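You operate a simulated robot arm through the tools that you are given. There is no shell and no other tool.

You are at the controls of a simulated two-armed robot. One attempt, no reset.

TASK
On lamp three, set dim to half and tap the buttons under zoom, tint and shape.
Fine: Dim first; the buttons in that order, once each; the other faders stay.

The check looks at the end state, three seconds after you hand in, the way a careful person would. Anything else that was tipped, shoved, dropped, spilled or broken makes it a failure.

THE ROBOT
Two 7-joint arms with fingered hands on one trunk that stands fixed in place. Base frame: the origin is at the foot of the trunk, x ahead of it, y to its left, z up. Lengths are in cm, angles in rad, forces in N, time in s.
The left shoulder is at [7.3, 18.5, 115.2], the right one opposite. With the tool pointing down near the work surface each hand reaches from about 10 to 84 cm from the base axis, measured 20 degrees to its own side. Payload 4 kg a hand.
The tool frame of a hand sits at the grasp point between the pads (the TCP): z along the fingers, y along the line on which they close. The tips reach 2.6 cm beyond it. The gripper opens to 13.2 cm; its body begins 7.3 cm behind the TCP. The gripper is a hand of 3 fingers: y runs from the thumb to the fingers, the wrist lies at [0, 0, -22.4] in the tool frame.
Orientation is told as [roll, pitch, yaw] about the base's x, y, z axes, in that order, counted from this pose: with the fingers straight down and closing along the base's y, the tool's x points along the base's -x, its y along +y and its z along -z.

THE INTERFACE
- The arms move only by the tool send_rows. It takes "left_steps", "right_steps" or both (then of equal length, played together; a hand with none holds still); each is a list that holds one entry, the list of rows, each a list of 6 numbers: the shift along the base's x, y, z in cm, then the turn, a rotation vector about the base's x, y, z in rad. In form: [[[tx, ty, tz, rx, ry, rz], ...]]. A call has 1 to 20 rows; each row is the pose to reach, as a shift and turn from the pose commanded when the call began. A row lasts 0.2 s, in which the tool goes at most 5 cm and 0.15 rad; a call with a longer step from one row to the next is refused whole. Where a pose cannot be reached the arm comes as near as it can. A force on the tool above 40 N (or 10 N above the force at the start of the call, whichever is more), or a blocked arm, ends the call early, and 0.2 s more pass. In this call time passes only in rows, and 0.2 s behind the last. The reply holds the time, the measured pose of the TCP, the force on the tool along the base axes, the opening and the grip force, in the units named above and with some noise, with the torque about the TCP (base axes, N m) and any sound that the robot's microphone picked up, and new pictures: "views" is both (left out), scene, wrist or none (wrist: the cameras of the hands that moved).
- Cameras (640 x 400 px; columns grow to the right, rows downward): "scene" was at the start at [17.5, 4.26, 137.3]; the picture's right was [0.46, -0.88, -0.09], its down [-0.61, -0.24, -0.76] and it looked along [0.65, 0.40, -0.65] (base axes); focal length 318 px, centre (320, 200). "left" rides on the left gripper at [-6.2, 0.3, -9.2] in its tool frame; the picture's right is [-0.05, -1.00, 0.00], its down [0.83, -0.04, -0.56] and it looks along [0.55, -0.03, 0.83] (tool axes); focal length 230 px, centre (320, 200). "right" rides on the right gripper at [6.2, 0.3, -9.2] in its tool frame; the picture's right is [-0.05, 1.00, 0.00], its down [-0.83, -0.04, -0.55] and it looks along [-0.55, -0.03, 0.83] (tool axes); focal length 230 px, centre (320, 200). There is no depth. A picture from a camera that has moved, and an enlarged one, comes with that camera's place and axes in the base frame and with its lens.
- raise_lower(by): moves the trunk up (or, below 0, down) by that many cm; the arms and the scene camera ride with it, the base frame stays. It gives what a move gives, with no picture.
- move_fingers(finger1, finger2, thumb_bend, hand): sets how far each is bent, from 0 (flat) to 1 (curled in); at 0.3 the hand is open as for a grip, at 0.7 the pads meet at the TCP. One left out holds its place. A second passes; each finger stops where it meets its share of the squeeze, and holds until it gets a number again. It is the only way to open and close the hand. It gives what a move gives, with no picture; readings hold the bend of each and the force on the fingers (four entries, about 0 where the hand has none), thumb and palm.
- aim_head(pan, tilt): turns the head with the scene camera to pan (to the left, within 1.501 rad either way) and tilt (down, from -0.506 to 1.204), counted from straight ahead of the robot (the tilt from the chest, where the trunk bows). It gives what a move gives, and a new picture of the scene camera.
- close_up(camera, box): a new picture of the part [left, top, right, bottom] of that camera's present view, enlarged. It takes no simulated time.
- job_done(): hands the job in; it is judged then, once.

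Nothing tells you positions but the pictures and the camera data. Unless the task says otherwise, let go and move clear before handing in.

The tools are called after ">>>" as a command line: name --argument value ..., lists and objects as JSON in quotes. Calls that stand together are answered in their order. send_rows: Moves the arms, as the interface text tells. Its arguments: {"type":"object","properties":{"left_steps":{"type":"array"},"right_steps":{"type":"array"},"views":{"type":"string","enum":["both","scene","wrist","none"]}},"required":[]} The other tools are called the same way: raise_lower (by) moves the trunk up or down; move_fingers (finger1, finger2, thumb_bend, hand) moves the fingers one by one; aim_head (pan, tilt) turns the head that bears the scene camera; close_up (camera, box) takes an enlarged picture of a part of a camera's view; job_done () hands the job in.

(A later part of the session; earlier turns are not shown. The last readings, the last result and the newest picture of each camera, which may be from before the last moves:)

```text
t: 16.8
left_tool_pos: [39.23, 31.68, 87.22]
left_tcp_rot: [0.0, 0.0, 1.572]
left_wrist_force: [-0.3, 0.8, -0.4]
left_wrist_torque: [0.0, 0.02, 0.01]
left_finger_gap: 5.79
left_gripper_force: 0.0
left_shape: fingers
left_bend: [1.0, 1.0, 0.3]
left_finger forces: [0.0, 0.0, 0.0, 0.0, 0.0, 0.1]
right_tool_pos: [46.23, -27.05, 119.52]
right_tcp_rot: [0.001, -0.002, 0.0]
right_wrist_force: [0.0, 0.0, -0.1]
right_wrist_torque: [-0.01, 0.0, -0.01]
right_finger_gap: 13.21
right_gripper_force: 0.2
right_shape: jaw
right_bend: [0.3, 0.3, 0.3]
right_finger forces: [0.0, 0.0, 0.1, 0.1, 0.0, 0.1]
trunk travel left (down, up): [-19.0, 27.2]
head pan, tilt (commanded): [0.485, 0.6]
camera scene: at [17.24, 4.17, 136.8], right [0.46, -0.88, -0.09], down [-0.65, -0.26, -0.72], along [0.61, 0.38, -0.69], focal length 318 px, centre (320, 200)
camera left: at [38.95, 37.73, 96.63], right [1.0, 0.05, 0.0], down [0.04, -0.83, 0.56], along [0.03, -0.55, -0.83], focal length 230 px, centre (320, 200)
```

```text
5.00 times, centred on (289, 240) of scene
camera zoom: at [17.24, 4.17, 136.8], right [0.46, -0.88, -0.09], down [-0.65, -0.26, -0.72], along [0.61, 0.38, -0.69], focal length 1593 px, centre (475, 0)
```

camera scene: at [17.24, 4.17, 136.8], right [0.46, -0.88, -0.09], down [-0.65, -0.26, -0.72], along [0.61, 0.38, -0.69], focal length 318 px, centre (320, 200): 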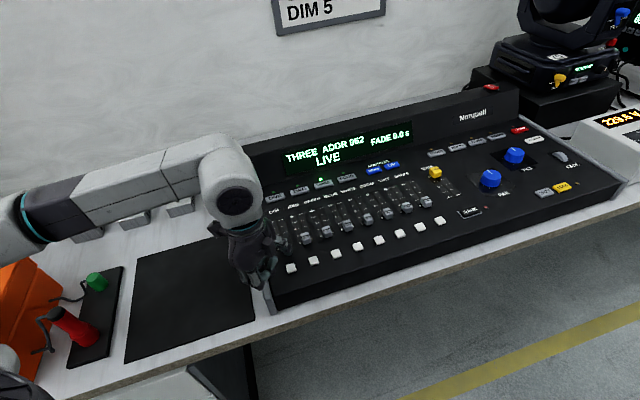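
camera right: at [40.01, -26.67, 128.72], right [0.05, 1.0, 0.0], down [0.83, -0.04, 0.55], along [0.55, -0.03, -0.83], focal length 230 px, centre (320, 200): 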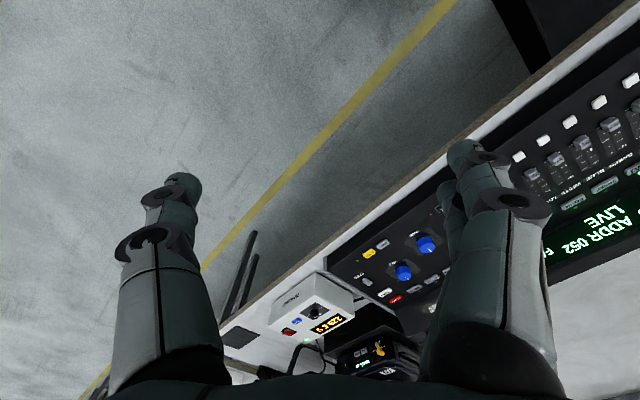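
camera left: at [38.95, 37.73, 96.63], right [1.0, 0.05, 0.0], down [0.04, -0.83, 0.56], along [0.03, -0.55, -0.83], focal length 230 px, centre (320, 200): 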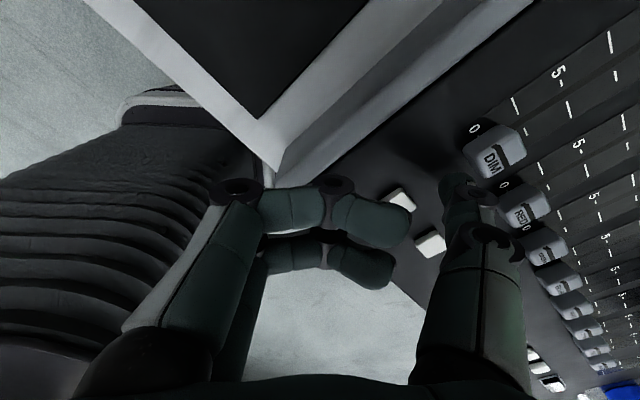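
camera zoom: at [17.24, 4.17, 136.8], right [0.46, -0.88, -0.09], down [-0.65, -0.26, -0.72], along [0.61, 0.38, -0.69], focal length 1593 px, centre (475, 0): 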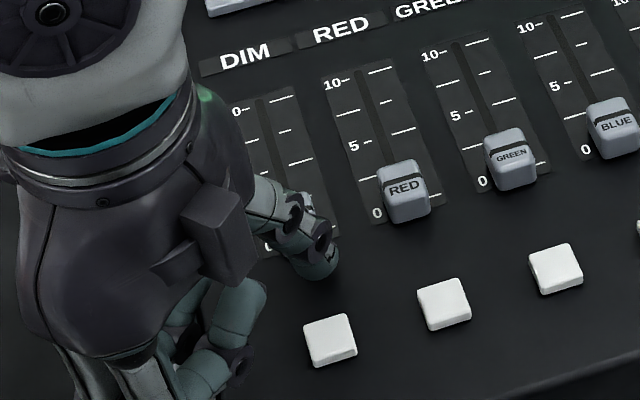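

The tip is at cap height, between button 1 and the DIM cap. I'll push the cap along the groove and stop short of half to measure where it really is.

>>> send_rows --left_steps '[[[0, 0, -0.2, 0, 0, 0], [0.3, 0.3, -0.2, 0, 0, 0], [0.6, 0.6, -0.2, 0, 0, 0], [0.9, 0.9, -0.2, 0, 0, 0], [1.2, 1.2, -0.2, 0, 0, 0], [1.5, 1.5, -0.2, 0, 0, 0], [1.8, 1.8, -0.2, 0, 0, 0], [1.8, 1.8, -0.2, 0, 0, 0]]]' --views "both"

>>> close_up --camera "left" --box '[360, 60, 600, 210]'

>>> close_up --camera "scene" --box '[225, 200, 353, 280]'

```text
t: 18.6
left_tool_pos: [41.09, 33.57, 86.98]
left_tcp_rot: [0.001, -0.001, 1.57]
left_wrist_force: [0.7, 0.2, -1.2]
left_wrist_torque: [-0.01, -0.01, 0.02]
left_finger_gap: 5.76
left_gripper_force: 0.0
left_shape: fingers
left_bend: [1.0, 1.0, 0.3]
left_finger forces: [0.0, 0.0, 0.0, 0.0, 0.1, 0.1]
right_tool_pos: [46.2, -27.07, 119.55]
right_tcp_rot: [-0.001, 0.0, 0.001]
right_wrist_force: [-0.3, -0.1, 0.1]
right_wrist_torque: [0.01, 0.0, 0.02]
right_finger_gap: 13.18
right_gripper_force: 0.1
right_shape: jaw
right_bend: [0.3, 0.3, 0.3]
right_finger forces: [0.0, 0.0, 0.1, 0.0, 0.0, 0.0]
trunk travel left (down, up): [-19.0, 27.2]
head pan, tilt (commanded): [0.485, 0.6]
camera scene: at [17.25, 4.17, 136.8], right [0.46, -0.88, -0.09], down [-0.65, -0.26, -0.72], along [0.61, 0.38, -0.69], focal length 318 px, centre (320, 200)
camera left: at [40.73, 39.58, 96.45], right [1.0, 0.05, 0.0], down [0.04, -0.83, 0.56], along [0.03, -0.55, -0.83], focal length 230 px, centre (320, 200)
```

scene: 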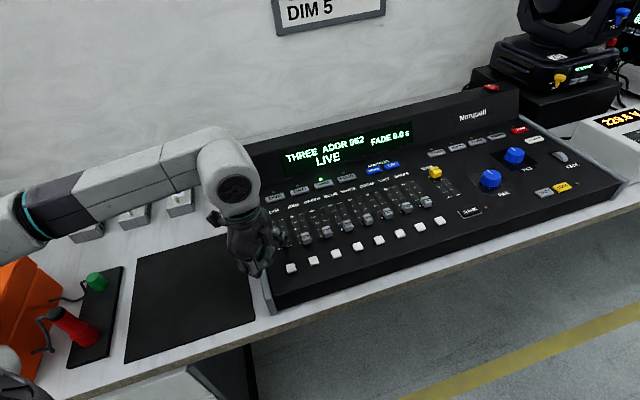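
left: 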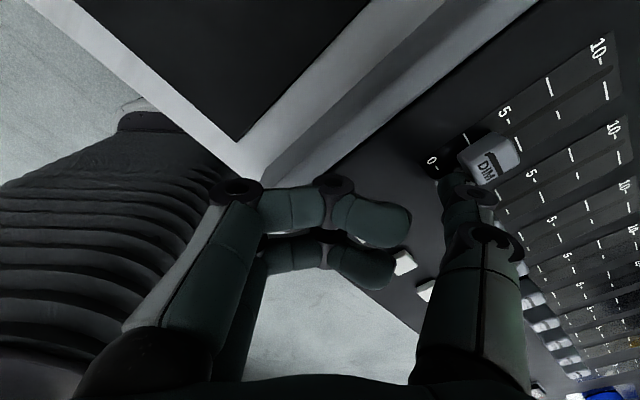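

```text
2.67 times, centred on (480, 135) of left
camera zoom: at [40.73, 39.58, 96.45], right [1.0, 0.05, 0.0], down [0.04, -0.83, 0.56], along [0.03, -0.55, -0.83], focal length 614 px, centre (-107, 373)
```

zoom: 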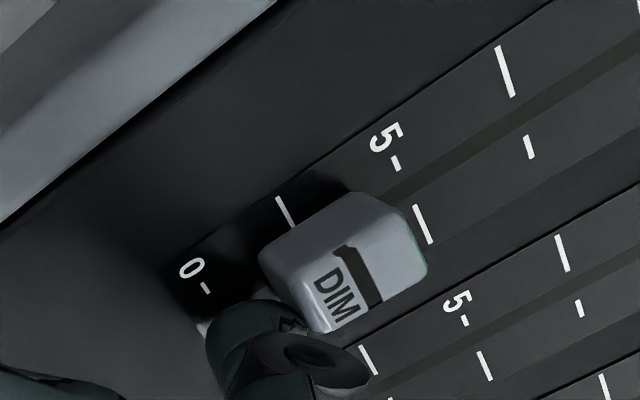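

```text
5.00 times, centred on (289, 240) of scene
camera zoom: at [17.25, 4.17, 136.8], right [0.46, -0.88, -0.09], down [-0.65, -0.26, -0.72], along [0.61, 0.38, -0.69], focal length 1593 px, centre (475, 0)
```

zoom: 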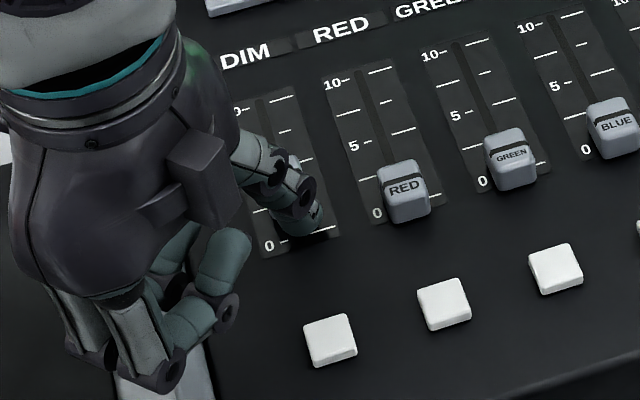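

The cap is moving cleanly and now reads about 2.8. By my estimate about 1.7 cm is left to the 5 line, so I'll push most of that and re-measure.

>>> send_rows --left_steps '[[[0.25, 0.25, 0, 0, 0, 0], [0.5, 0.5, 0, 0, 0, 0], [0.75, 0.75, 0, 0, 0, 0], [0.9, 0.9, 0, 0, 0, 0], [1.0, 1.0, 0, 0, 0, 0], [1.0, 1.0, 0, 0, 0, 0]]]' --views "wrist"

>>> close_up --camera "left" --box '[400, 80, 592, 200]'

>>> close_up --camera "scene" --box '[225, 200, 353, 280]'

```text
t: 20.0
left_tool_pos: [41.91, 34.71, 87.0]
left_tcp_rot: [0.001, -0.001, 1.571]
left_wrist_force: [0.2, 0.6, 0.5]
left_wrist_torque: [0.0, 0.02, 0.03]
left_finger_gap: 5.77
left_gripper_force: 0.1
left_shape: fingers
left_bend: [1.0, 1.0, 0.3]
left_finger forces: [0.0, 0.1, 0.0, 0.0, 0.0, 0.1]
right_tool_pos: [46.25, -27.05, 119.51]
right_tcp_rot: [0.0, 0.001, 0.001]
right_wrist_force: [-0.2, 0.2, -0.7]
right_wrist_torque: [0.01, -0.01, 0.0]
right_finger_gap: 13.18
right_gripper_force: 0.0
right_shape: jaw
right_bend: [0.3, 0.3, 0.3]
right_finger forces: [0.0, 0.1, 0.1, 0.0, 0.1, 0.0]
trunk travel left (down, up): [-19.0, 27.2]
head pan, tilt (commanded): [0.485, 0.6]
camera left: at [41.73, 40.62, 96.41], right [1.0, 0.05, 0.0], down [0.04, -0.83, 0.55], along [0.03, -0.55, -0.83], focal length 230 px, centre (320, 200)
```

left: 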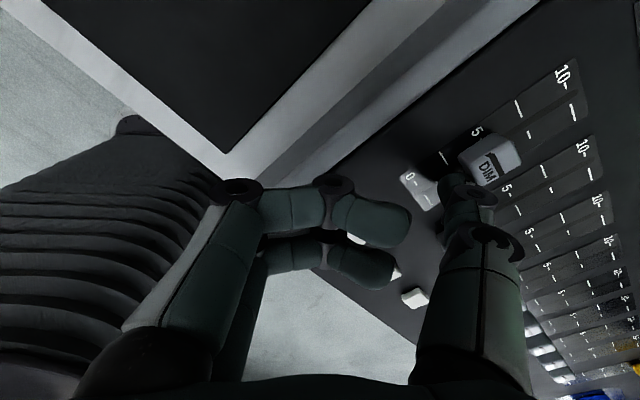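

```text
3.33 times, centred on (496, 140) of left
camera zoom: at [41.73, 40.62, 96.41], right [1.0, 0.05, 0.0], down [0.04, -0.83, 0.55], along [0.03, -0.55, -0.83], focal length 767 px, centre (-267, 400)
```

zoom: 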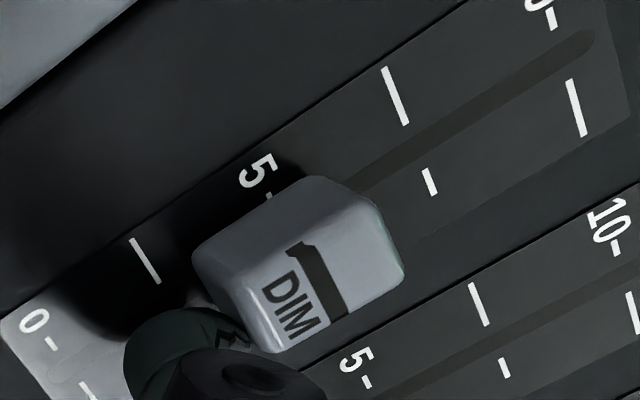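

```text
5.00 times, centred on (289, 240) of scene
camera zoom: at [17.24, 4.17, 136.8], right [0.46, -0.88, -0.09], down [-0.65, -0.26, -0.72], along [0.61, 0.38, -0.69], focal length 1593 px, centre (475, 0)
```

zoom: 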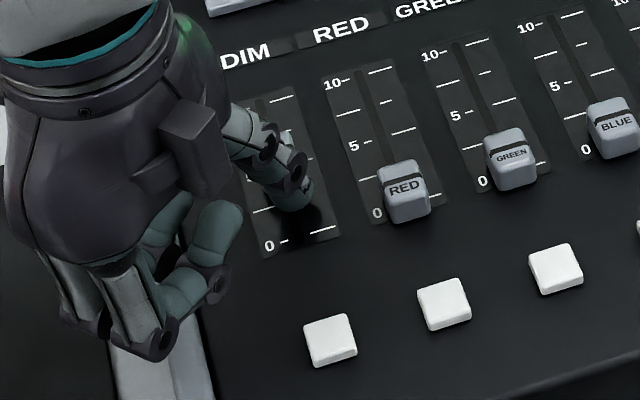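

The cap is about 3 mm short of the 5 line. I'll nudge it by that much, then back the thumb off a little so I can check the cap unobstructed.

>>> send_rows --left_steps '[[[0.1, 0.1, 0, 0, 0, 0], [0.17, 0.17, 0, 0, 0, 0], [0.21, 0.21, 0, 0, 0, 0], [0.21, 0.21, 0, 0, 0, 0], [0.0, 0.0, 0, 0, 0, 0], [-0.6, -0.6, 0.0, 0, 0, 0], [-0.8, -0.8, 1.5, 0, 0, 0], [-1, -1, 5, 0, 0, 0], [-2, -2, 9, 0, 0, 0], [-6, -2, 11, 0, 0, 0], [-10, -2, 11, 0, 0, 0], [-10, -2, 11, 0, 0, 0]]]' --views "both"

>>> close_up --camera "scene" --box '[261, 213, 325, 253]'

>>> close_up --camera "scene" --box '[250, 130, 450, 255]'

```text
t: 22.6
left_tool_pos: [31.94, 32.27, 97.72]
left_tcp_rot: [0.003, 0.001, 1.573]
left_wrist_force: [1.1, 0.1, 0.1]
left_wrist_torque: [0.01, -0.01, 0.0]
left_finger_gap: 5.75
left_gripper_force: 0.1
left_shape: fingers
left_bend: [1.0, 1.0, 0.3]
left_finger forces: [0.1, 0.1, 0.1, 0.0, 0.0, 0.1]
right_tool_pos: [46.48, -27.0, 119.42]
right_tcp_rot: [-0.002, 0.003, 0.001]
right_wrist_force: [0.7, 0.0, -0.8]
right_wrist_torque: [-0.05, 0.04, -0.04]
right_finger_gap: 13.21
right_gripper_force: 0.0
right_shape: jaw
right_bend: [0.3, 0.3, 0.3]
right_finger forces: [0.1, 0.1, 0.0, 0.0, 0.1, 0.0]
trunk travel left (down, up): [-19.0, 27.2]
head pan, tilt (commanded): [0.485, 0.6]
camera scene: at [17.45, 4.25, 136.75], right [0.46, -0.88, -0.09], down [-0.65, -0.26, -0.71], along [0.61, 0.38, -0.69], focal length 318 px, centre (320, 200)
camera left: at [31.69, 38.29, 107.26], right [1.0, 0.05, 0.0], down [0.04, -0.83, 0.56], along [0.03, -0.56, -0.83], focal length 230 px, centre (320, 200)
```

scene: 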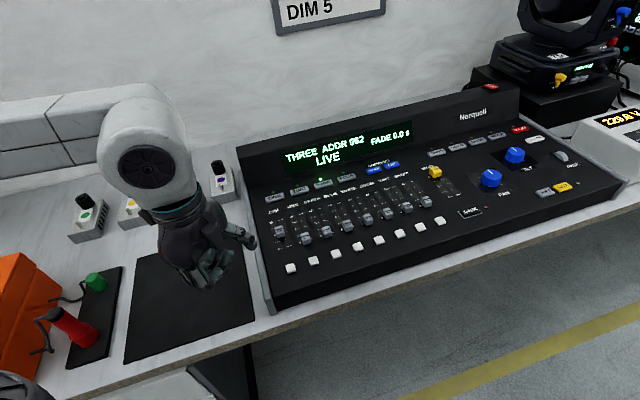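
left: 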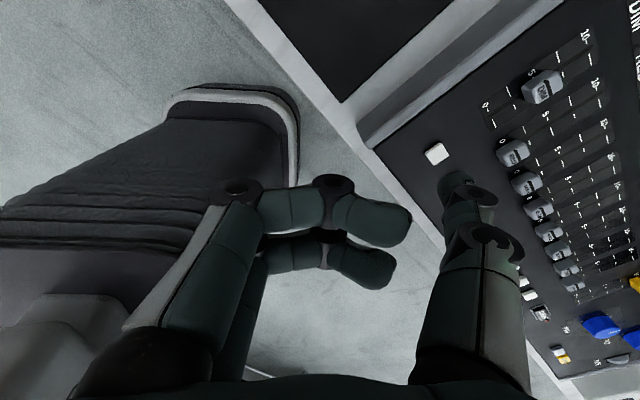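

```text
10.00 times, centred on (293, 233) of scene
camera zoom: at [17.45, 4.25, 136.75], right [0.46, -0.88, -0.09], down [-0.65, -0.26, -0.71], along [0.61, 0.38, -0.69], focal length 3185 px, centre (590, -130)
```

zoom: 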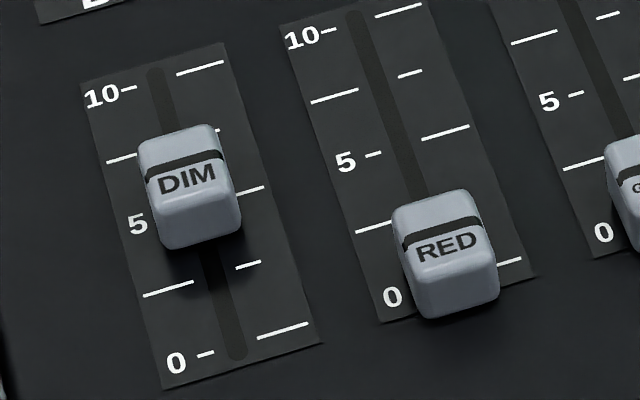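

```text
3.20 times, centred on (350, 192) of scene
camera zoom: at [17.45, 4.25, 136.75], right [0.46, -0.88, -0.09], down [-0.65, -0.26, -0.71], along [0.61, 0.38, -0.69], focal length 1019 px, centre (224, 224)
```

zoom: 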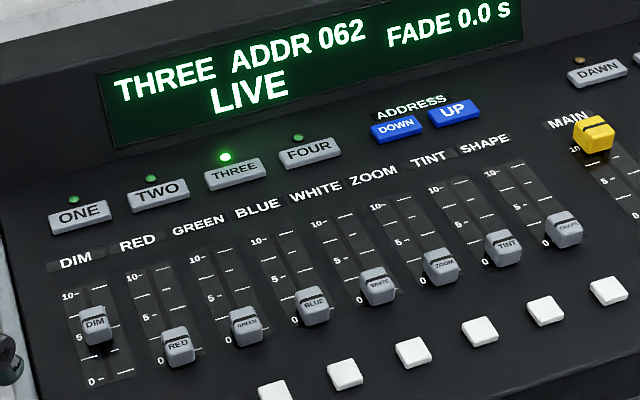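

The cap looks close to 5. I'll take higher-magnification close-ups to compare its stripe with the RED cap at 0 and with the scale marks.

>>> close_up --camera "scene" --box '[266, 221, 298, 241]'

>>> close_up --camera "scene" --box '[266, 233, 298, 253]'

>>> close_up --camera "scene" --box '[290, 228, 322, 248]'

>>> close_up --camera "left" --box '[470, 20, 630, 120]'

```text
16.00 times, centred on (282, 231) of scene
camera zoom: at [17.45, 4.25, 136.75], right [0.46, -0.88, -0.09], down [-0.65, -0.26, -0.71], along [0.61, 0.38, -0.69], focal length 5097 px, centre (928, -296)
```

zoom: 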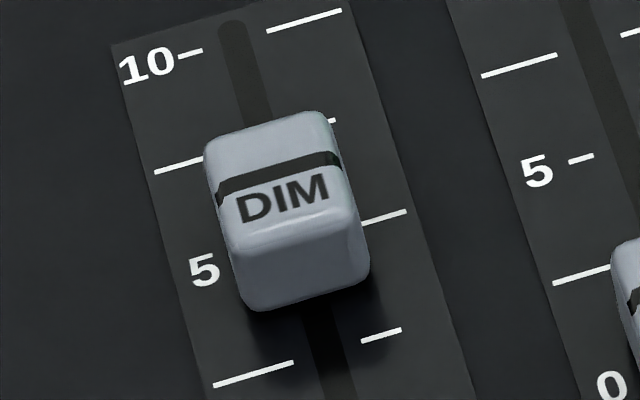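

```text
16.00 times, centred on (282, 243) of scene
camera zoom: at [17.45, 4.25, 136.75], right [0.46, -0.88, -0.09], down [-0.65, -0.26, -0.71], along [0.61, 0.38, -0.69], focal length 5097 px, centre (928, -488)
```

zoom: 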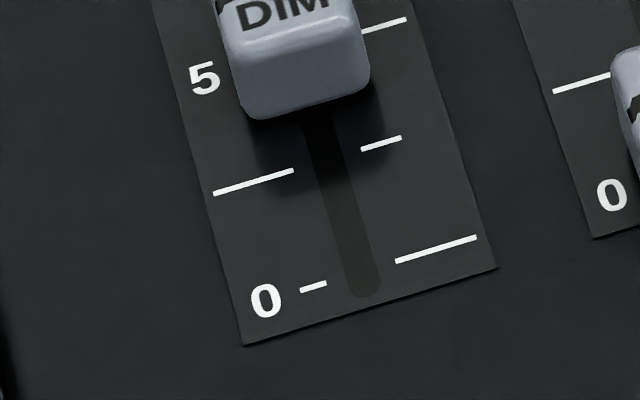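

```text
16.00 times, centred on (306, 238) of scene
camera zoom: at [17.45, 4.25, 136.75], right [0.46, -0.88, -0.09], down [-0.65, -0.26, -0.71], along [0.61, 0.38, -0.69], focal length 5097 px, centre (544, -408)
```

zoom: 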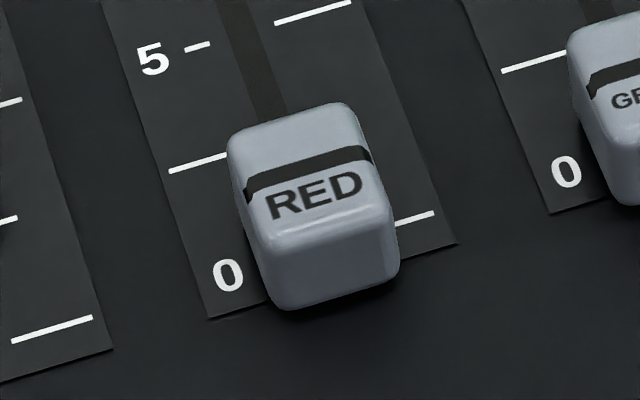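

```text
4.00 times, centred on (550, 70) of left
camera zoom: at [31.69, 38.29, 107.26], right [1.0, 0.05, 0.0], down [0.04, -0.83, 0.56], along [0.03, -0.56, -0.83], focal length 920 px, centre (-600, 720)
```

zoom: 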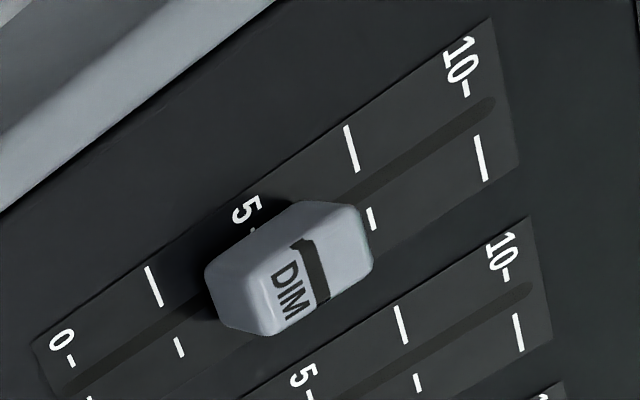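

My estimates put DIM between 4.75 and 4.95, and parallax makes that uncertain. I'll bring the wrist camera directly above the DIM cap so the stripe can be read against the marks without parallax.

>>> send_rows --left_steps '[[[3, 0, 1, 0, 0, 0], [7, 0, 2, 0, 0, 0], [11, -1, 2, 0, 0, 0], [15, -1.9, 2, 0, 0, 0], [19.3, -1.9, 1, 0, 0, 0], [19.3, -1.9, 0, 0, 0, 0], [19.3, -1.9, 0, 0, 0, 0]]]' --views "wrist"

>>> close_up --camera "left" --box '[256, 0, 384, 80]'

```text
t: 24.2
left_tool_pos: [51.27, 30.69, 98.15]
left_tcp_rot: [0.001, 0.001, 1.57]
left_wrist_force: [0.0, 0.4, -0.7]
left_wrist_torque: [-0.04, 0.0, 0.01]
left_finger_gap: 5.77
left_gripper_force: 0.0
left_shape: fingers
left_bend: [1.0, 1.0, 0.3]
left_finger forces: [0.0, 0.1, 0.1, 0.0, 0.0, 0.0]
right_tool_pos: [46.24, -27.03, 119.56]
right_tcp_rot: [0.0, -0.002, -0.001]
right_wrist_force: [0.4, 0.2, -1.0]
right_wrist_torque: [0.0, 0.02, -0.02]
right_finger_gap: 13.19
right_gripper_force: 0.1
right_shape: jaw
right_bend: [0.3, 0.3, 0.3]
right_finger forces: [0.0, 0.0, 0.0, 0.1, 0.0, 0.0]
trunk travel left (down, up): [-19.0, 27.2]
head pan, tilt (commanded): [0.485, 0.6]
camera left: at [51.05, 36.62, 107.59], right [1.0, 0.05, 0.0], down [0.04, -0.83, 0.55], along [0.03, -0.55, -0.83], focal length 230 px, centre (320, 200)
```

left: 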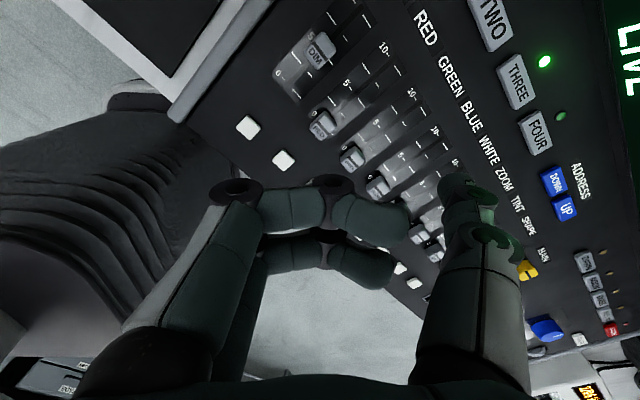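

```text
5.00 times, centred on (320, 40) of left
camera zoom: at [51.05, 36.62, 107.59], right [1.0, 0.05, 0.0], down [0.04, -0.83, 0.55], along [0.03, -0.55, -0.83], focal length 1150 px, centre (320, 1000)
```

zoom: 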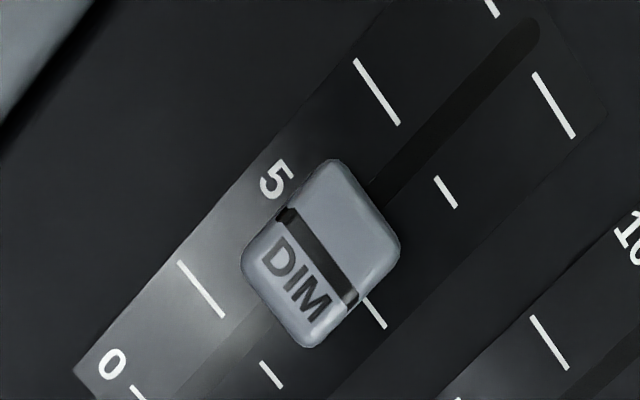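

From directly above, the stripe sits about 0.2 of a unit short of the 5 line, at about 4.8, which agrees with the other estimates. I'll nudge the cap 1.5 mm further, then return overhead to verify.

>>> send_rows --left_steps '[[[-4, 1, 0, 0, 0, 0], [-8, 1.9, 0, 0, 0, 0], [-11.3, 1.9, -2, 0, 0, 0], [-10.3, 2.9, -6, 0, 0, 0], [-10.1, 3.1, -9.5, 0, 0, 0], [-9.9, 3.3, -11, 0, 0, 0], [-9.6, 3.6, -11, 0, 0, 0], [-9.3, 3.9, -11, 0, 0, 0], [-9.15, 4.05, -11, 0, 0, 0], [-9.05, 4.15, -11, 0, 0, 0], [-8.99, 4.21, -11, 0, 0, 0], [-8.99, 4.21, -11, 0, 0, 0], [-9.5, 3.7, -11, 0, 0, 0], [-10.1, 3.1, -9.5, 0, 0, 0], [-10.3, 2.9, -6, 0, 0, 0], [-11.3, 1.9, -2, 0, 0, 0], [-8, 1, 0, 0, 0, 0], [-4, 0, 0, 0, 0, 0], [0, 0, 0, 0, 0, 0], [0, 0, 0, 0, 0, 0]]]' --views "both"

>>> close_up --camera "left" --box '[256, 0, 384, 80]'

>>> close_up --camera "scene" --box '[266, 221, 298, 241]'

```text
t: 28.4
left_tool_pos: [51.26, 31.14, 97.71]
left_tcp_rot: [-0.001, -0.001, 1.572]
left_wrist_force: [-0.5, -0.9, -0.1]
left_wrist_torque: [-0.01, -0.03, 0.05]
left_finger_gap: 5.75
left_gripper_force: 0.0
left_shape: fingers
left_bend: [1.0, 1.0, 0.3]
left_finger forces: [0.0, 0.1, 0.0, 0.0, 0.0, 0.0]
right_tool_pos: [46.28, -27.07, 119.56]
right_tcp_rot: [0.0, 0.001, 0.0]
right_wrist_force: [-0.6, -0.3, -0.3]
right_wrist_torque: [-0.01, -0.03, 0.01]
right_finger_gap: 13.21
right_gripper_force: 0.0
right_shape: jaw
right_bend: [0.3, 0.3, 0.3]
right_finger forces: [0.1, 0.0, 0.0, 0.0, 0.0, 0.0]
trunk travel left (down, up): [-19.0, 27.2]
head pan, tilt (commanded): [0.485, 0.6]
camera scene: at [17.2, 4.18, 136.81], right [0.46, -0.88, -0.09], down [-0.65, -0.26, -0.72], along [0.61, 0.38, -0.69], focal length 318 px, centre (320, 200)
camera left: at [51.0, 37.01, 107.1], right [1.0, 0.05, 0.0], down [0.04, -0.83, 0.55], along [0.03, -0.55, -0.83], focal length 230 px, centre (320, 200)
```

scene: 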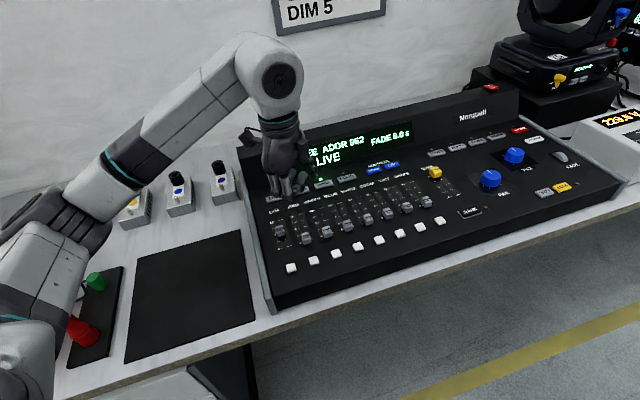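
left: 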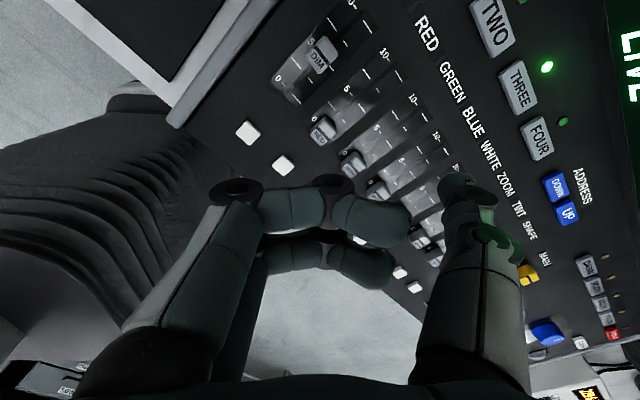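

```text
5.00 times, centred on (320, 40) of left
camera zoom: at [51.0, 37.01, 107.1], right [1.0, 0.05, 0.0], down [0.04, -0.83, 0.55], along [0.03, -0.55, -0.83], focal length 1150 px, centre (320, 1000)
```

zoom: 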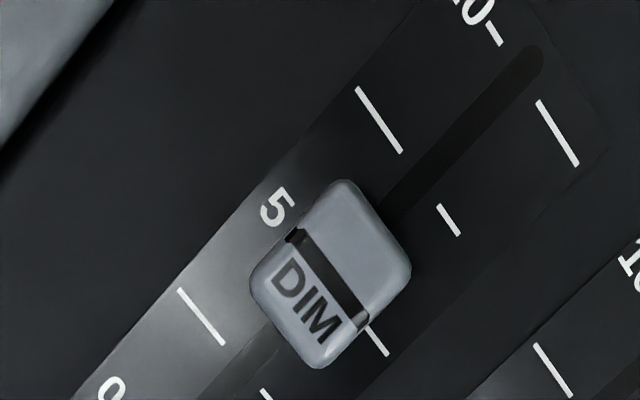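

```text
16.00 times, centred on (282, 231) of scene
camera zoom: at [17.2, 4.18, 136.81], right [0.46, -0.88, -0.09], down [-0.65, -0.26, -0.72], along [0.61, 0.38, -0.69], focal length 5097 px, centre (928, -296)
```

zoom: 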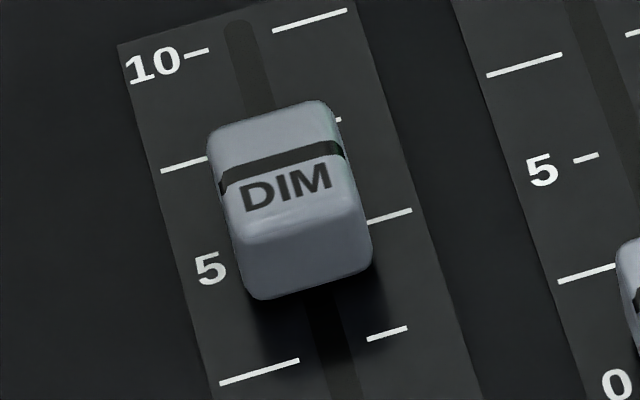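

DIM now reads about 5.0 in both the scene view and the overhead view. Next come the ZOOM, TINT and SHAPE buttons, starting with a hover over the ZOOM button at about (60.7, 13.2).

>>> send_rows --left_steps '[[[0, -4, 0, 0, 0, 0], [0.5, -8, 0, 0, 0, 0], [1.5, -12, 0, 0, 0, 0], [2.5, -16, 0, 0, 0, 0], [2.55, -17.9, 0, 0, 0, 0], [2.55, -17.9, -2.5, 0, 0, 0], [2.55, -17.9, -5, 0, 0, 0], [2.55, -17.9, -6.5, 0, 0, 0], [2.55, -17.9, -6.5, 0, 0, 0]]]' --views "both"

>>> close_up --camera "left" --box '[380, 100, 580, 225]'

>>> close_up --camera "scene" --box '[340, 200, 468, 280]'

```text
t: 30.4
left_tool_pos: [53.81, 12.71, 91.37]
left_tcp_rot: [0.0, 0.0, 1.57]
left_wrist_force: [0.1, -0.7, 0.4]
left_wrist_torque: [-0.01, -0.06, -0.02]
left_finger_gap: 5.75
left_gripper_force: 0.1
left_shape: fingers
left_bend: [1.0, 1.0, 0.3]
left_finger forces: [0.1, 0.0, 0.1, 0.0, 0.0, 0.0]
right_tool_pos: [46.13, -27.1, 119.59]
right_tcp_rot: [0.001, 0.0, 0.001]
right_wrist_force: [0.1, -0.4, 0.0]
right_wrist_torque: [0.02, -0.01, 0.03]
right_finger_gap: 13.2
right_gripper_force: 0.1
right_shape: jaw
right_bend: [0.3, 0.3, 0.3]
right_finger forces: [0.0, 0.1, 0.0, 0.1, 0.0, 0.0]
trunk travel left (down, up): [-19.0, 27.2]
head pan, tilt (commanded): [0.485, 0.6]
camera scene: at [17.25, 4.16, 136.8], right [0.46, -0.88, -0.09], down [-0.65, -0.26, -0.72], along [0.61, 0.38, -0.69], focal length 318 px, centre (320, 200)
camera left: at [53.52, 18.72, 100.78], right [1.0, 0.05, 0.0], down [0.04, -0.83, 0.56], along [0.03, -0.55, -0.83], focal length 230 px, centre (320, 200)
```

scene: 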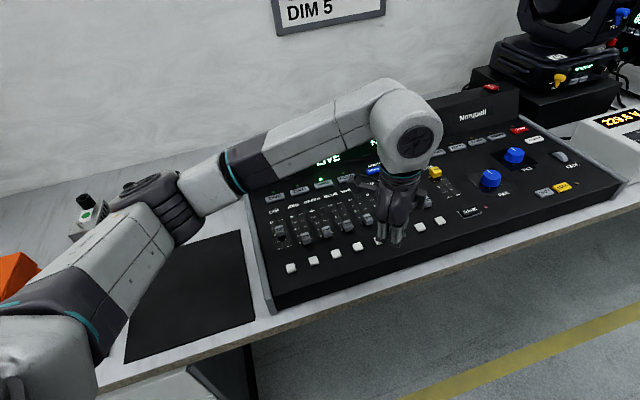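
left: 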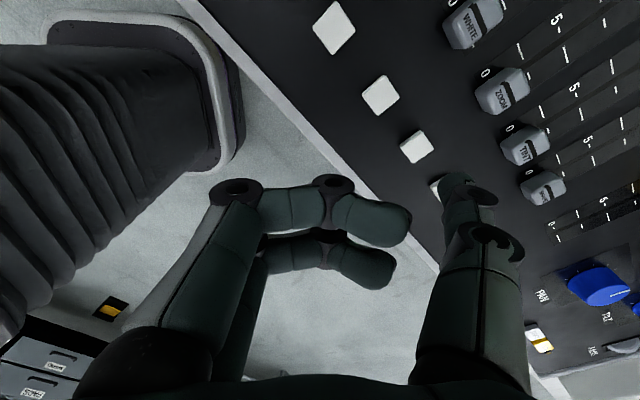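

```text
3.20 times, centred on (480, 162) of left
camera zoom: at [53.52, 18.72, 100.78], right [1.0, 0.05, 0.0], down [0.04, -0.83, 0.56], along [0.03, -0.55, -0.83], focal length 736 px, centre (-192, 320)
```

zoom: 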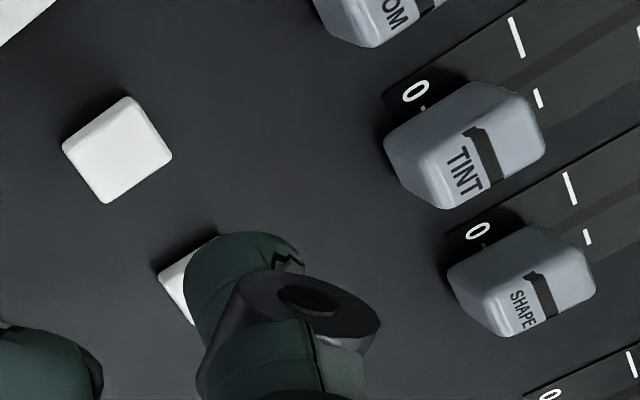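

```text
5.00 times, centred on (404, 240) of scene
camera zoom: at [17.25, 4.16, 136.8], right [0.46, -0.88, -0.09], down [-0.65, -0.26, -0.72], along [0.61, 0.38, -0.69], focal length 1593 px, centre (-100, 0)
```

zoom: 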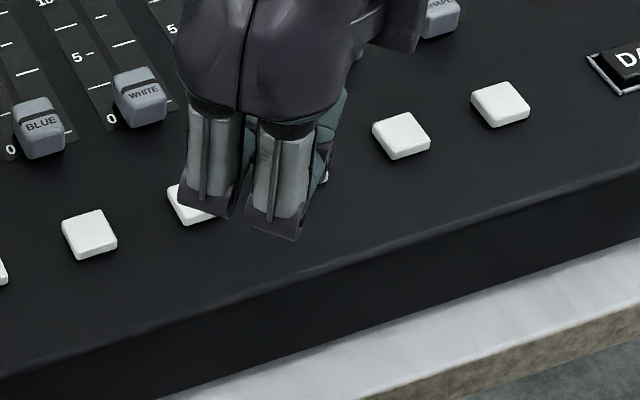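

The left view confirms the ZOOM button at about (60.8, 13.15), and its column leads up to the ZOOM cap. I'll correct by half a centimetre and go down to about 1 cm above it.

>>> send_rows --left_steps '[[[0.1, 0.45, -1, 0, 0, 0], [0.1, 0.45, -2, 0, 0, 0], [0.1, 0.45, -3, 0, 0, 0], [0.1, 0.45, -3.4, 0, 0, 0], [0.1, 0.45, -3.4, 0, 0, 0]]]' --views "wrist"

>>> close_up --camera "left" --box '[380, 100, 580, 225]'

>>> close_up --camera "scene" --box '[340, 200, 468, 280]'

```text
t: 31.6
left_tool_pos: [54.04, 13.2, 88.14]
left_tcp_rot: [0.0, 0.0, 1.57]
left_wrist_force: [-0.4, 0.2, 0.4]
left_wrist_torque: [0.02, -0.03, -0.02]
left_finger_gap: 5.76
left_gripper_force: 0.1
left_shape: fingers
left_bend: [1.0, 1.0, 0.3]
left_finger forces: [0.0, 0.0, 0.0, 0.0, 0.1, 0.0]
right_tool_pos: [46.19, -27.08, 119.45]
right_tcp_rot: [0.001, 0.0, -0.002]
right_wrist_force: [0.3, 0.6, -0.1]
right_wrist_torque: [0.0, 0.0, 0.03]
right_finger_gap: 13.2
right_gripper_force: 0.0
right_shape: jaw
right_bend: [0.3, 0.3, 0.3]
right_finger forces: [0.1, 0.1, 0.0, 0.0, 0.0, 0.0]
trunk travel left (down, up): [-19.0, 27.2]
head pan, tilt (commanded): [0.485, 0.6]
camera left: at [53.71, 19.22, 97.51], right [1.0, 0.05, 0.0], down [0.04, -0.83, 0.56], along [0.03, -0.55, -0.83], focal length 230 px, centre (320, 200)
```

left: 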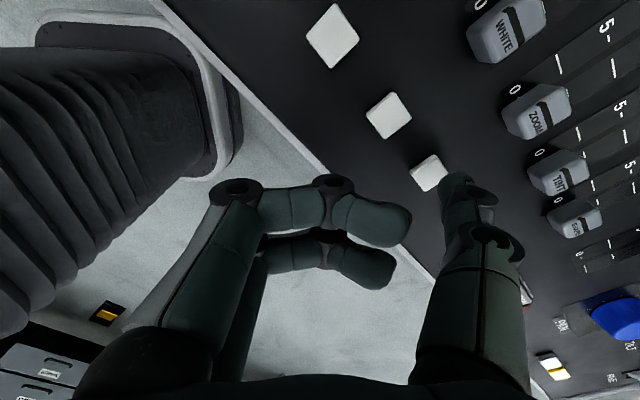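

```text
3.20 times, centred on (480, 162) of left
camera zoom: at [53.71, 19.22, 97.51], right [1.0, 0.05, 0.0], down [0.04, -0.83, 0.56], along [0.03, -0.55, -0.83], focal length 736 px, centre (-192, 320)
```

zoom: 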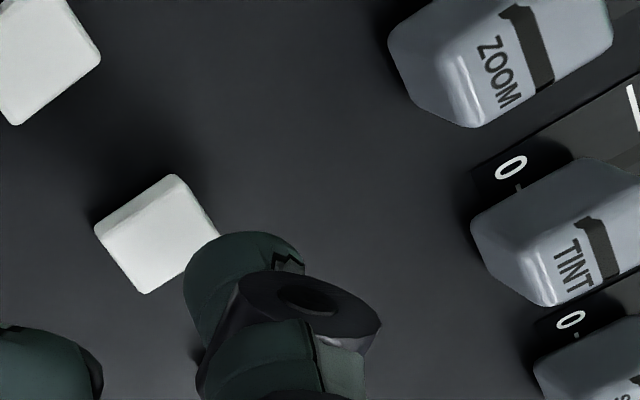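

```text
5.00 times, centred on (404, 240) of scene
camera zoom: at [17.25, 4.16, 136.8], right [0.46, -0.88, -0.09], down [-0.65, -0.26, -0.72], along [0.61, 0.39, -0.69], focal length 1593 px, centre (-100, 0)
```

zoom: 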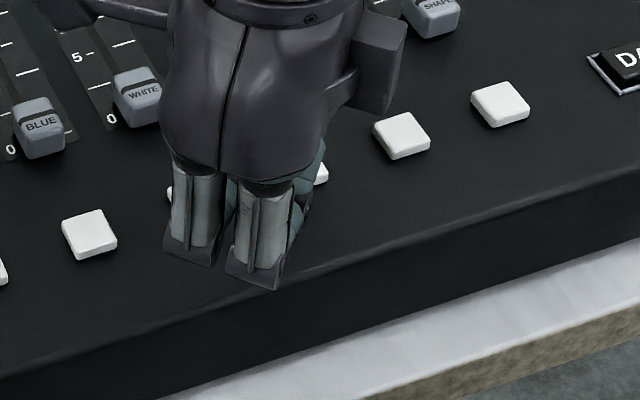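

The tip is over the ZOOM button with about 2 mm of error. I'll press slowly.

>>> send_rows --left_steps '[[[-0.1, 0, -0.5, 0, 0, 0], [-0.1, 0, -0.8, 0, 0, 0], [-0.1, 0, -1.0, 0, 0, 0], [-0.1, 0, -1.2, 0, 0, 0]]]' --views "wrist"

```text
t: 32.6
left_tool_pos: [53.99, 13.13, 87.05]
left_tcp_rot: [0.001, 0.001, 1.572]
left_wrist_force: [0.0, 0.4, 1.3]
left_wrist_torque: [0.03, -0.05, 0.01]
left_finger_gap: 5.78
left_gripper_force: 0.7
left_shape: fingers
left_bend: [1.0, 1.0, 0.3]
left_finger forces: [0.1, 0.0, 0.1, 0.0, 1.3, 0.0]
right_tool_pos: [46.23, -27.09, 119.56]
right_tcp_rot: [0.0, 0.0, 0.0]
right_wrist_force: [-0.2, 0.2, 1.1]
right_wrist_torque: [0.03, 0.0, 0.04]
right_finger_gap: 13.18
right_gripper_force: 0.0
right_shape: jaw
right_bend: [0.3, 0.3, 0.3]
right_finger forces: [0.0, 0.0, 0.1, 0.0, 0.1, 0.0]
trunk travel left (down, up): [-19.0, 27.2]
head pan, tilt (commanded): [0.485, 0.6]
camera left: at [53.64, 19.16, 96.43], right [1.0, 0.05, 0.0], down [0.04, -0.83, 0.56], along [0.03, -0.55, -0.83], focal length 230 px, centre (320, 200)
```

left: 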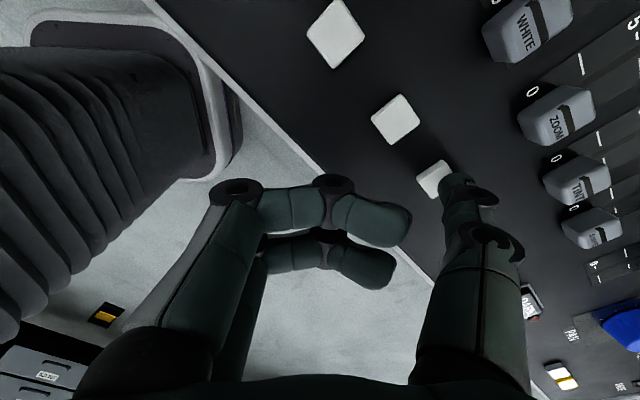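

I have contact at 1.3 N and no click yet, so I'll keep going in tiny steps.

>>> send_rows --left_steps '[[[0, 0, -0.1, 0, 0, 0], [0, 0, -0.2, 0, 0, 0]]]' --views "wrist"

```text
t: 33.2
left_tool_pos: [53.79, 13.11, 86.83]
left_tcp_rot: [0.0, -0.001, 1.571]
left_wrist_force: [-1.2, 0.5, 3.2]
left_wrist_torque: [-0.01, -0.24, 0.01]
left_finger_gap: 5.78
left_gripper_force: 1.4
left_shape: fingers
left_bend: [1.0, 1.0, 0.3]
left_finger forces: [0.1, 0.2, 0.0, 0.1, 3.0, 0.0]
right_tool_pos: [46.15, -27.11, 119.62]
right_tcp_rot: [0.001, -0.001, 0.0]
right_wrist_force: [-0.3, -1.2, 0.1]
right_wrist_torque: [0.02, 0.02, 0.02]
right_finger_gap: 13.2
right_gripper_force: 0.1
right_shape: jaw
right_bend: [0.3, 0.3, 0.3]
right_finger forces: [0.0, 0.0, 0.1, 0.0, 0.1, 0.1]
trunk travel left (down, up): [-19.0, 27.2]
head pan, tilt (commanded): [0.485, 0.6]
heard: click
camera left: at [53.65, 19.17, 96.2], right [1.0, 0.05, 0.0], down [0.04, -0.83, 0.56], along [0.03, -0.55, -0.83], focal length 230 px, centre (320, 200)
```

left: 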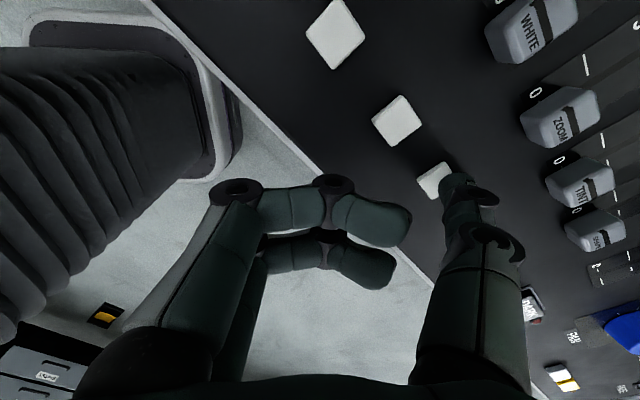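

I heard one click, so I'll lift off straight up and check what registered.

>>> send_rows --left_steps '[[[0, 0, 0.5, 0, 0, 0], [0, 0, 2, 0, 0, 0], [0, 0, 5, 0, 0, 0], [0, 0, 8, 0, 0, 0], [0, 0, 8, 0, 0, 0]]]' --views "both"

>>> close_up --camera "scene" --box '[250, 120, 450, 245]'

>>> close_up --camera "left" --box '[360, 60, 600, 210]'

```text
t: 34.4
left_tool_pos: [53.82, 13.22, 94.81]
left_tcp_rot: [0.001, 0.0, 1.571]
left_wrist_force: [-0.3, -0.2, 0.0]
left_wrist_torque: [-0.01, 0.03, 0.02]
left_finger_gap: 5.78
left_gripper_force: 0.1
left_shape: fingers
left_bend: [1.0, 1.0, 0.3]
left_finger forces: [0.0, 0.0, 0.0, 0.0, 0.0, 0.0]
right_tool_pos: [46.21, -27.0, 119.5]
right_tcp_rot: [0.001, 0.0, 0.001]
right_wrist_force: [-0.8, 0.7, 0.0]
right_wrist_torque: [0.01, 0.03, 0.02]
right_finger_gap: 13.19
right_gripper_force: 0.1
right_shape: jaw
right_bend: [0.3, 0.3, 0.3]
right_finger forces: [0.0, 0.0, 0.0, 0.0, 0.1, 0.1]
trunk travel left (down, up): [-19.0, 27.2]
head pan, tilt (commanded): [0.485, 0.6]
camera scene: at [17.28, 4.18, 136.79], right [0.46, -0.88, -0.09], down [-0.65, -0.26, -0.72], along [0.61, 0.38, -0.69], focal length 318 px, centre (320, 200)
camera left: at [53.65, 19.27, 104.22], right [1.0, 0.05, 0.0], down [0.04, -0.83, 0.56], along [0.03, -0.55, -0.83], focal length 230 px, centre (320, 200)
```

scene: 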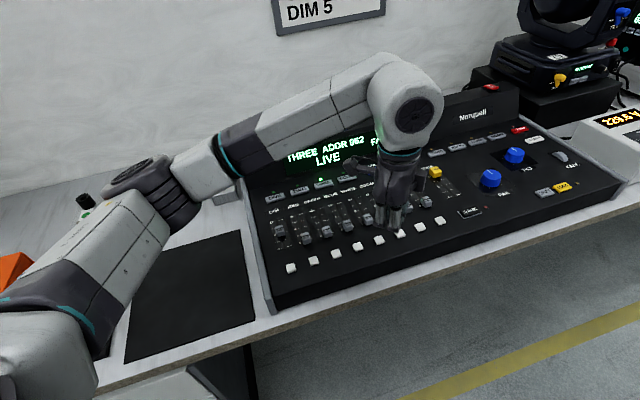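
left: 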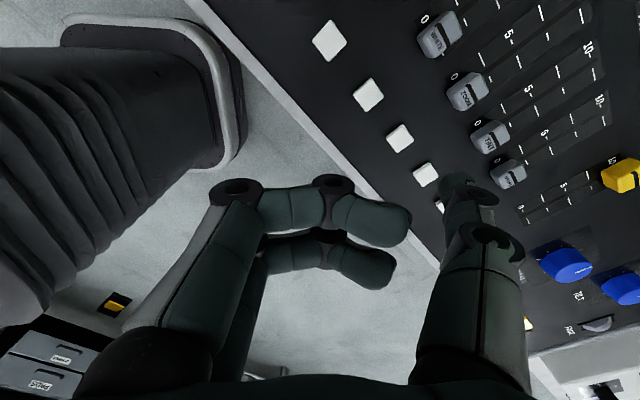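

```text
3.20 times, centred on (350, 182) of scene
camera zoom: at [17.28, 4.18, 136.79], right [0.46, -0.88, -0.09], down [-0.65, -0.26, -0.72], along [0.61, 0.38, -0.69], focal length 1019 px, centre (224, 256)
```

zoom: 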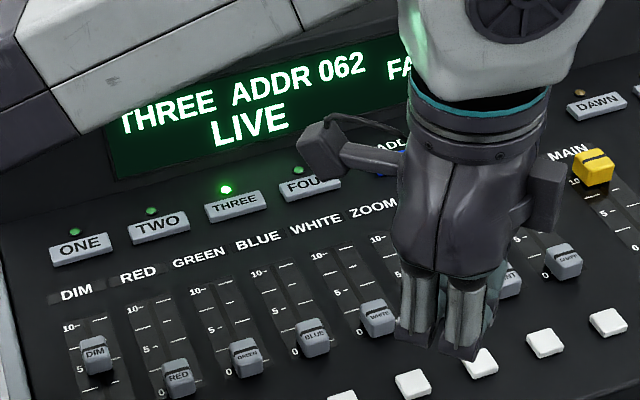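

```text
2.67 times, centred on (480, 135) of left
camera zoom: at [53.65, 19.27, 104.22], right [1.0, 0.05, 0.0], down [0.04, -0.83, 0.56], along [0.03, -0.55, -0.83], focal length 614 px, centre (-107, 373)
```

zoom: 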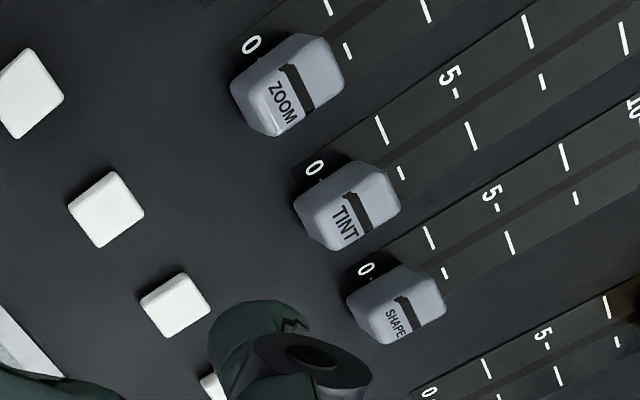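

Only the one click registered, and the display is still live on THREE with all the faders where they should be. The TINT button is at about (64.1, 9.85), so I'll move over it and go down to about 1 cm above.

>>> send_rows --left_steps '[[[1.7, -1.65, 0, 0, 0, 0], [3.33, -3.32, 0, 0, 0, 0], [3.33, -3.32, -2.5, 0, 0, 0], [3.33, -3.32, -4.8, 0, 0, 0], [3.33, -3.32, -6.2, 0, 0, 0], [3.33, -3.32, -6.7, 0, 0, 0], [3.33, -3.32, -6.7, 0, 0, 0]]]' --views "wrist"

>>> close_up --camera "left" --box '[380, 100, 580, 225]'

>>> close_up --camera "scene" --box '[340, 200, 468, 280]'

```text
t: 36.0
left_tool_pos: [57.45, 9.85, 87.95]
left_tcp_rot: [-0.002, 0.0, 1.57]
left_wrist_force: [-0.5, 0.4, 0.0]
left_wrist_torque: [0.01, 0.0, -0.01]
left_finger_gap: 5.78
left_gripper_force: 0.0
left_shape: fingers
left_bend: [1.0, 1.0, 0.3]
left_finger forces: [0.1, 0.0, 0.0, 0.0, 0.0, 0.0]
right_tool_pos: [46.09, -27.08, 119.52]
right_tcp_rot: [0.0, -0.001, -0.001]
right_wrist_force: [-0.1, 0.5, -0.1]
right_wrist_torque: [0.04, -0.01, 0.02]
right_finger_gap: 13.2
right_gripper_force: 0.0
right_shape: jaw
right_bend: [0.3, 0.3, 0.3]
right_finger forces: [0.1, 0.1, 0.0, 0.1, 0.1, 0.0]
trunk travel left (down, up): [-19.0, 27.2]
head pan, tilt (commanded): [0.485, 0.6]
camera left: at [57.07, 15.84, 97.37], right [1.0, 0.05, 0.0], down [0.04, -0.83, 0.55], along [0.03, -0.55, -0.83], focal length 230 px, centre (320, 200)
```

left: 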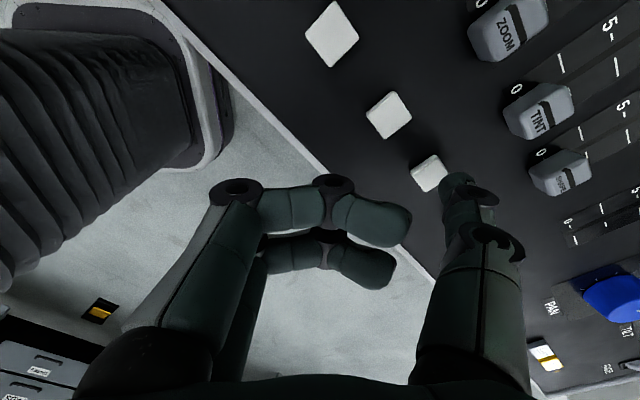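

```text
3.20 times, centred on (480, 162) of left
camera zoom: at [57.07, 15.84, 97.37], right [1.0, 0.05, 0.0], down [0.04, -0.83, 0.55], along [0.03, -0.55, -0.83], focal length 736 px, centre (-192, 320)
```

zoom: 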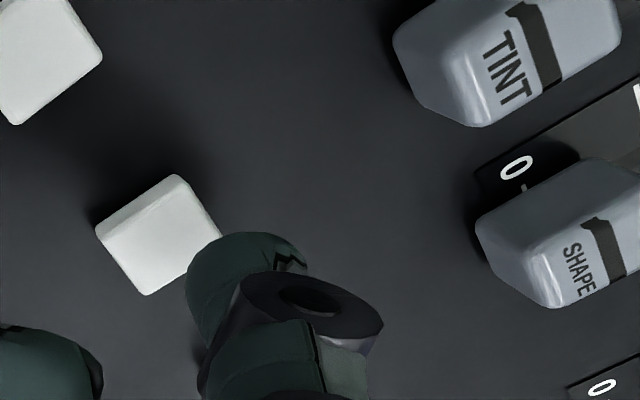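

```text
5.00 times, centred on (404, 240) of scene
camera zoom: at [17.26, 4.15, 136.8], right [0.46, -0.88, -0.09], down [-0.65, -0.26, -0.72], along [0.61, 0.39, -0.69], focal length 1593 px, centre (-100, 0)
```

zoom: 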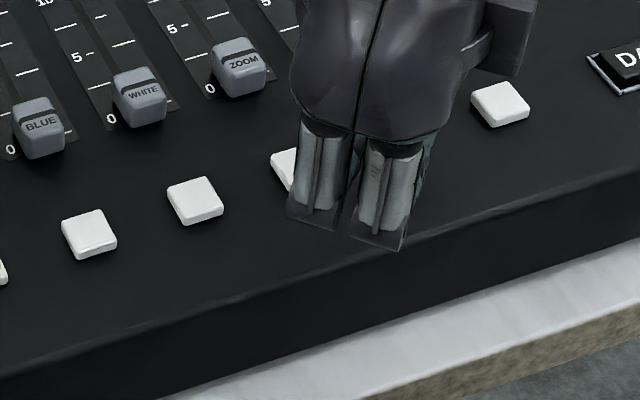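

The view matches the ZOOM approach, now with the TINT column. I'll press to the same depth.

>>> send_rows --left_steps '[[[0, 0, -0.5, 0, 0, 0], [0, 0, -0.8, 0, 0, 0], [0, 0, -1.0, 0, 0, 0], [0, 0, -1.1, 0, 0, 0], [0, 0, -1.2, 0, 0, 0], [0, 0, -1.3, 0, 0, 0]]]' --views "wrist"

```text
t: 37.4
left_tool_pos: [57.14, 9.94, 86.71]
left_tcp_rot: [0.0, 0.001, 1.57]
left_wrist_force: [0.3, 1.1, 2.5]
left_wrist_torque: [0.06, -0.2, 0.03]
left_finger_gap: 5.84
left_gripper_force: 1.4
left_shape: fingers
left_bend: [1.0, 1.0, 0.29]
left_finger forces: [0.0, 0.0, 0.0, 0.0, 2.5, 0.0]
right_tool_pos: [46.15, -27.06, 119.46]
right_tcp_rot: [-0.001, -0.001, 0.001]
right_wrist_force: [0.7, 0.2, 0.2]
right_wrist_torque: [-0.01, 0.0, 0.04]
right_finger_gap: 13.17
right_gripper_force: 0.0
right_shape: jaw
right_bend: [0.3, 0.3, 0.3]
right_finger forces: [0.1, 0.0, 0.0, 0.2, 0.1, 0.0]
trunk travel left (down, up): [-19.0, 27.2]
head pan, tilt (commanded): [0.485, 0.6]
heard: click
camera left: at [56.83, 15.86, 96.16], right [1.0, 0.05, 0.0], down [0.04, -0.83, 0.56], along [0.03, -0.55, -0.83], focal length 230 px, centre (320, 200)
```

left: 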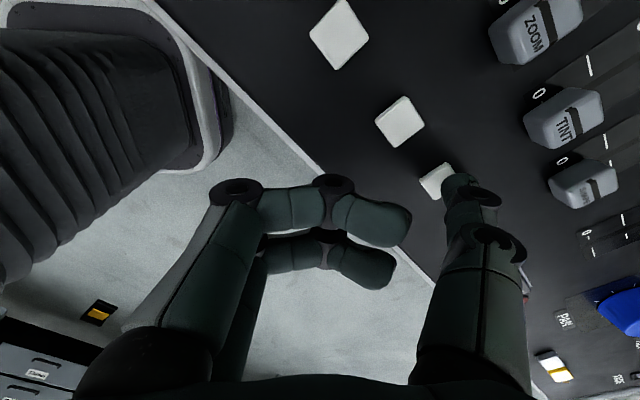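

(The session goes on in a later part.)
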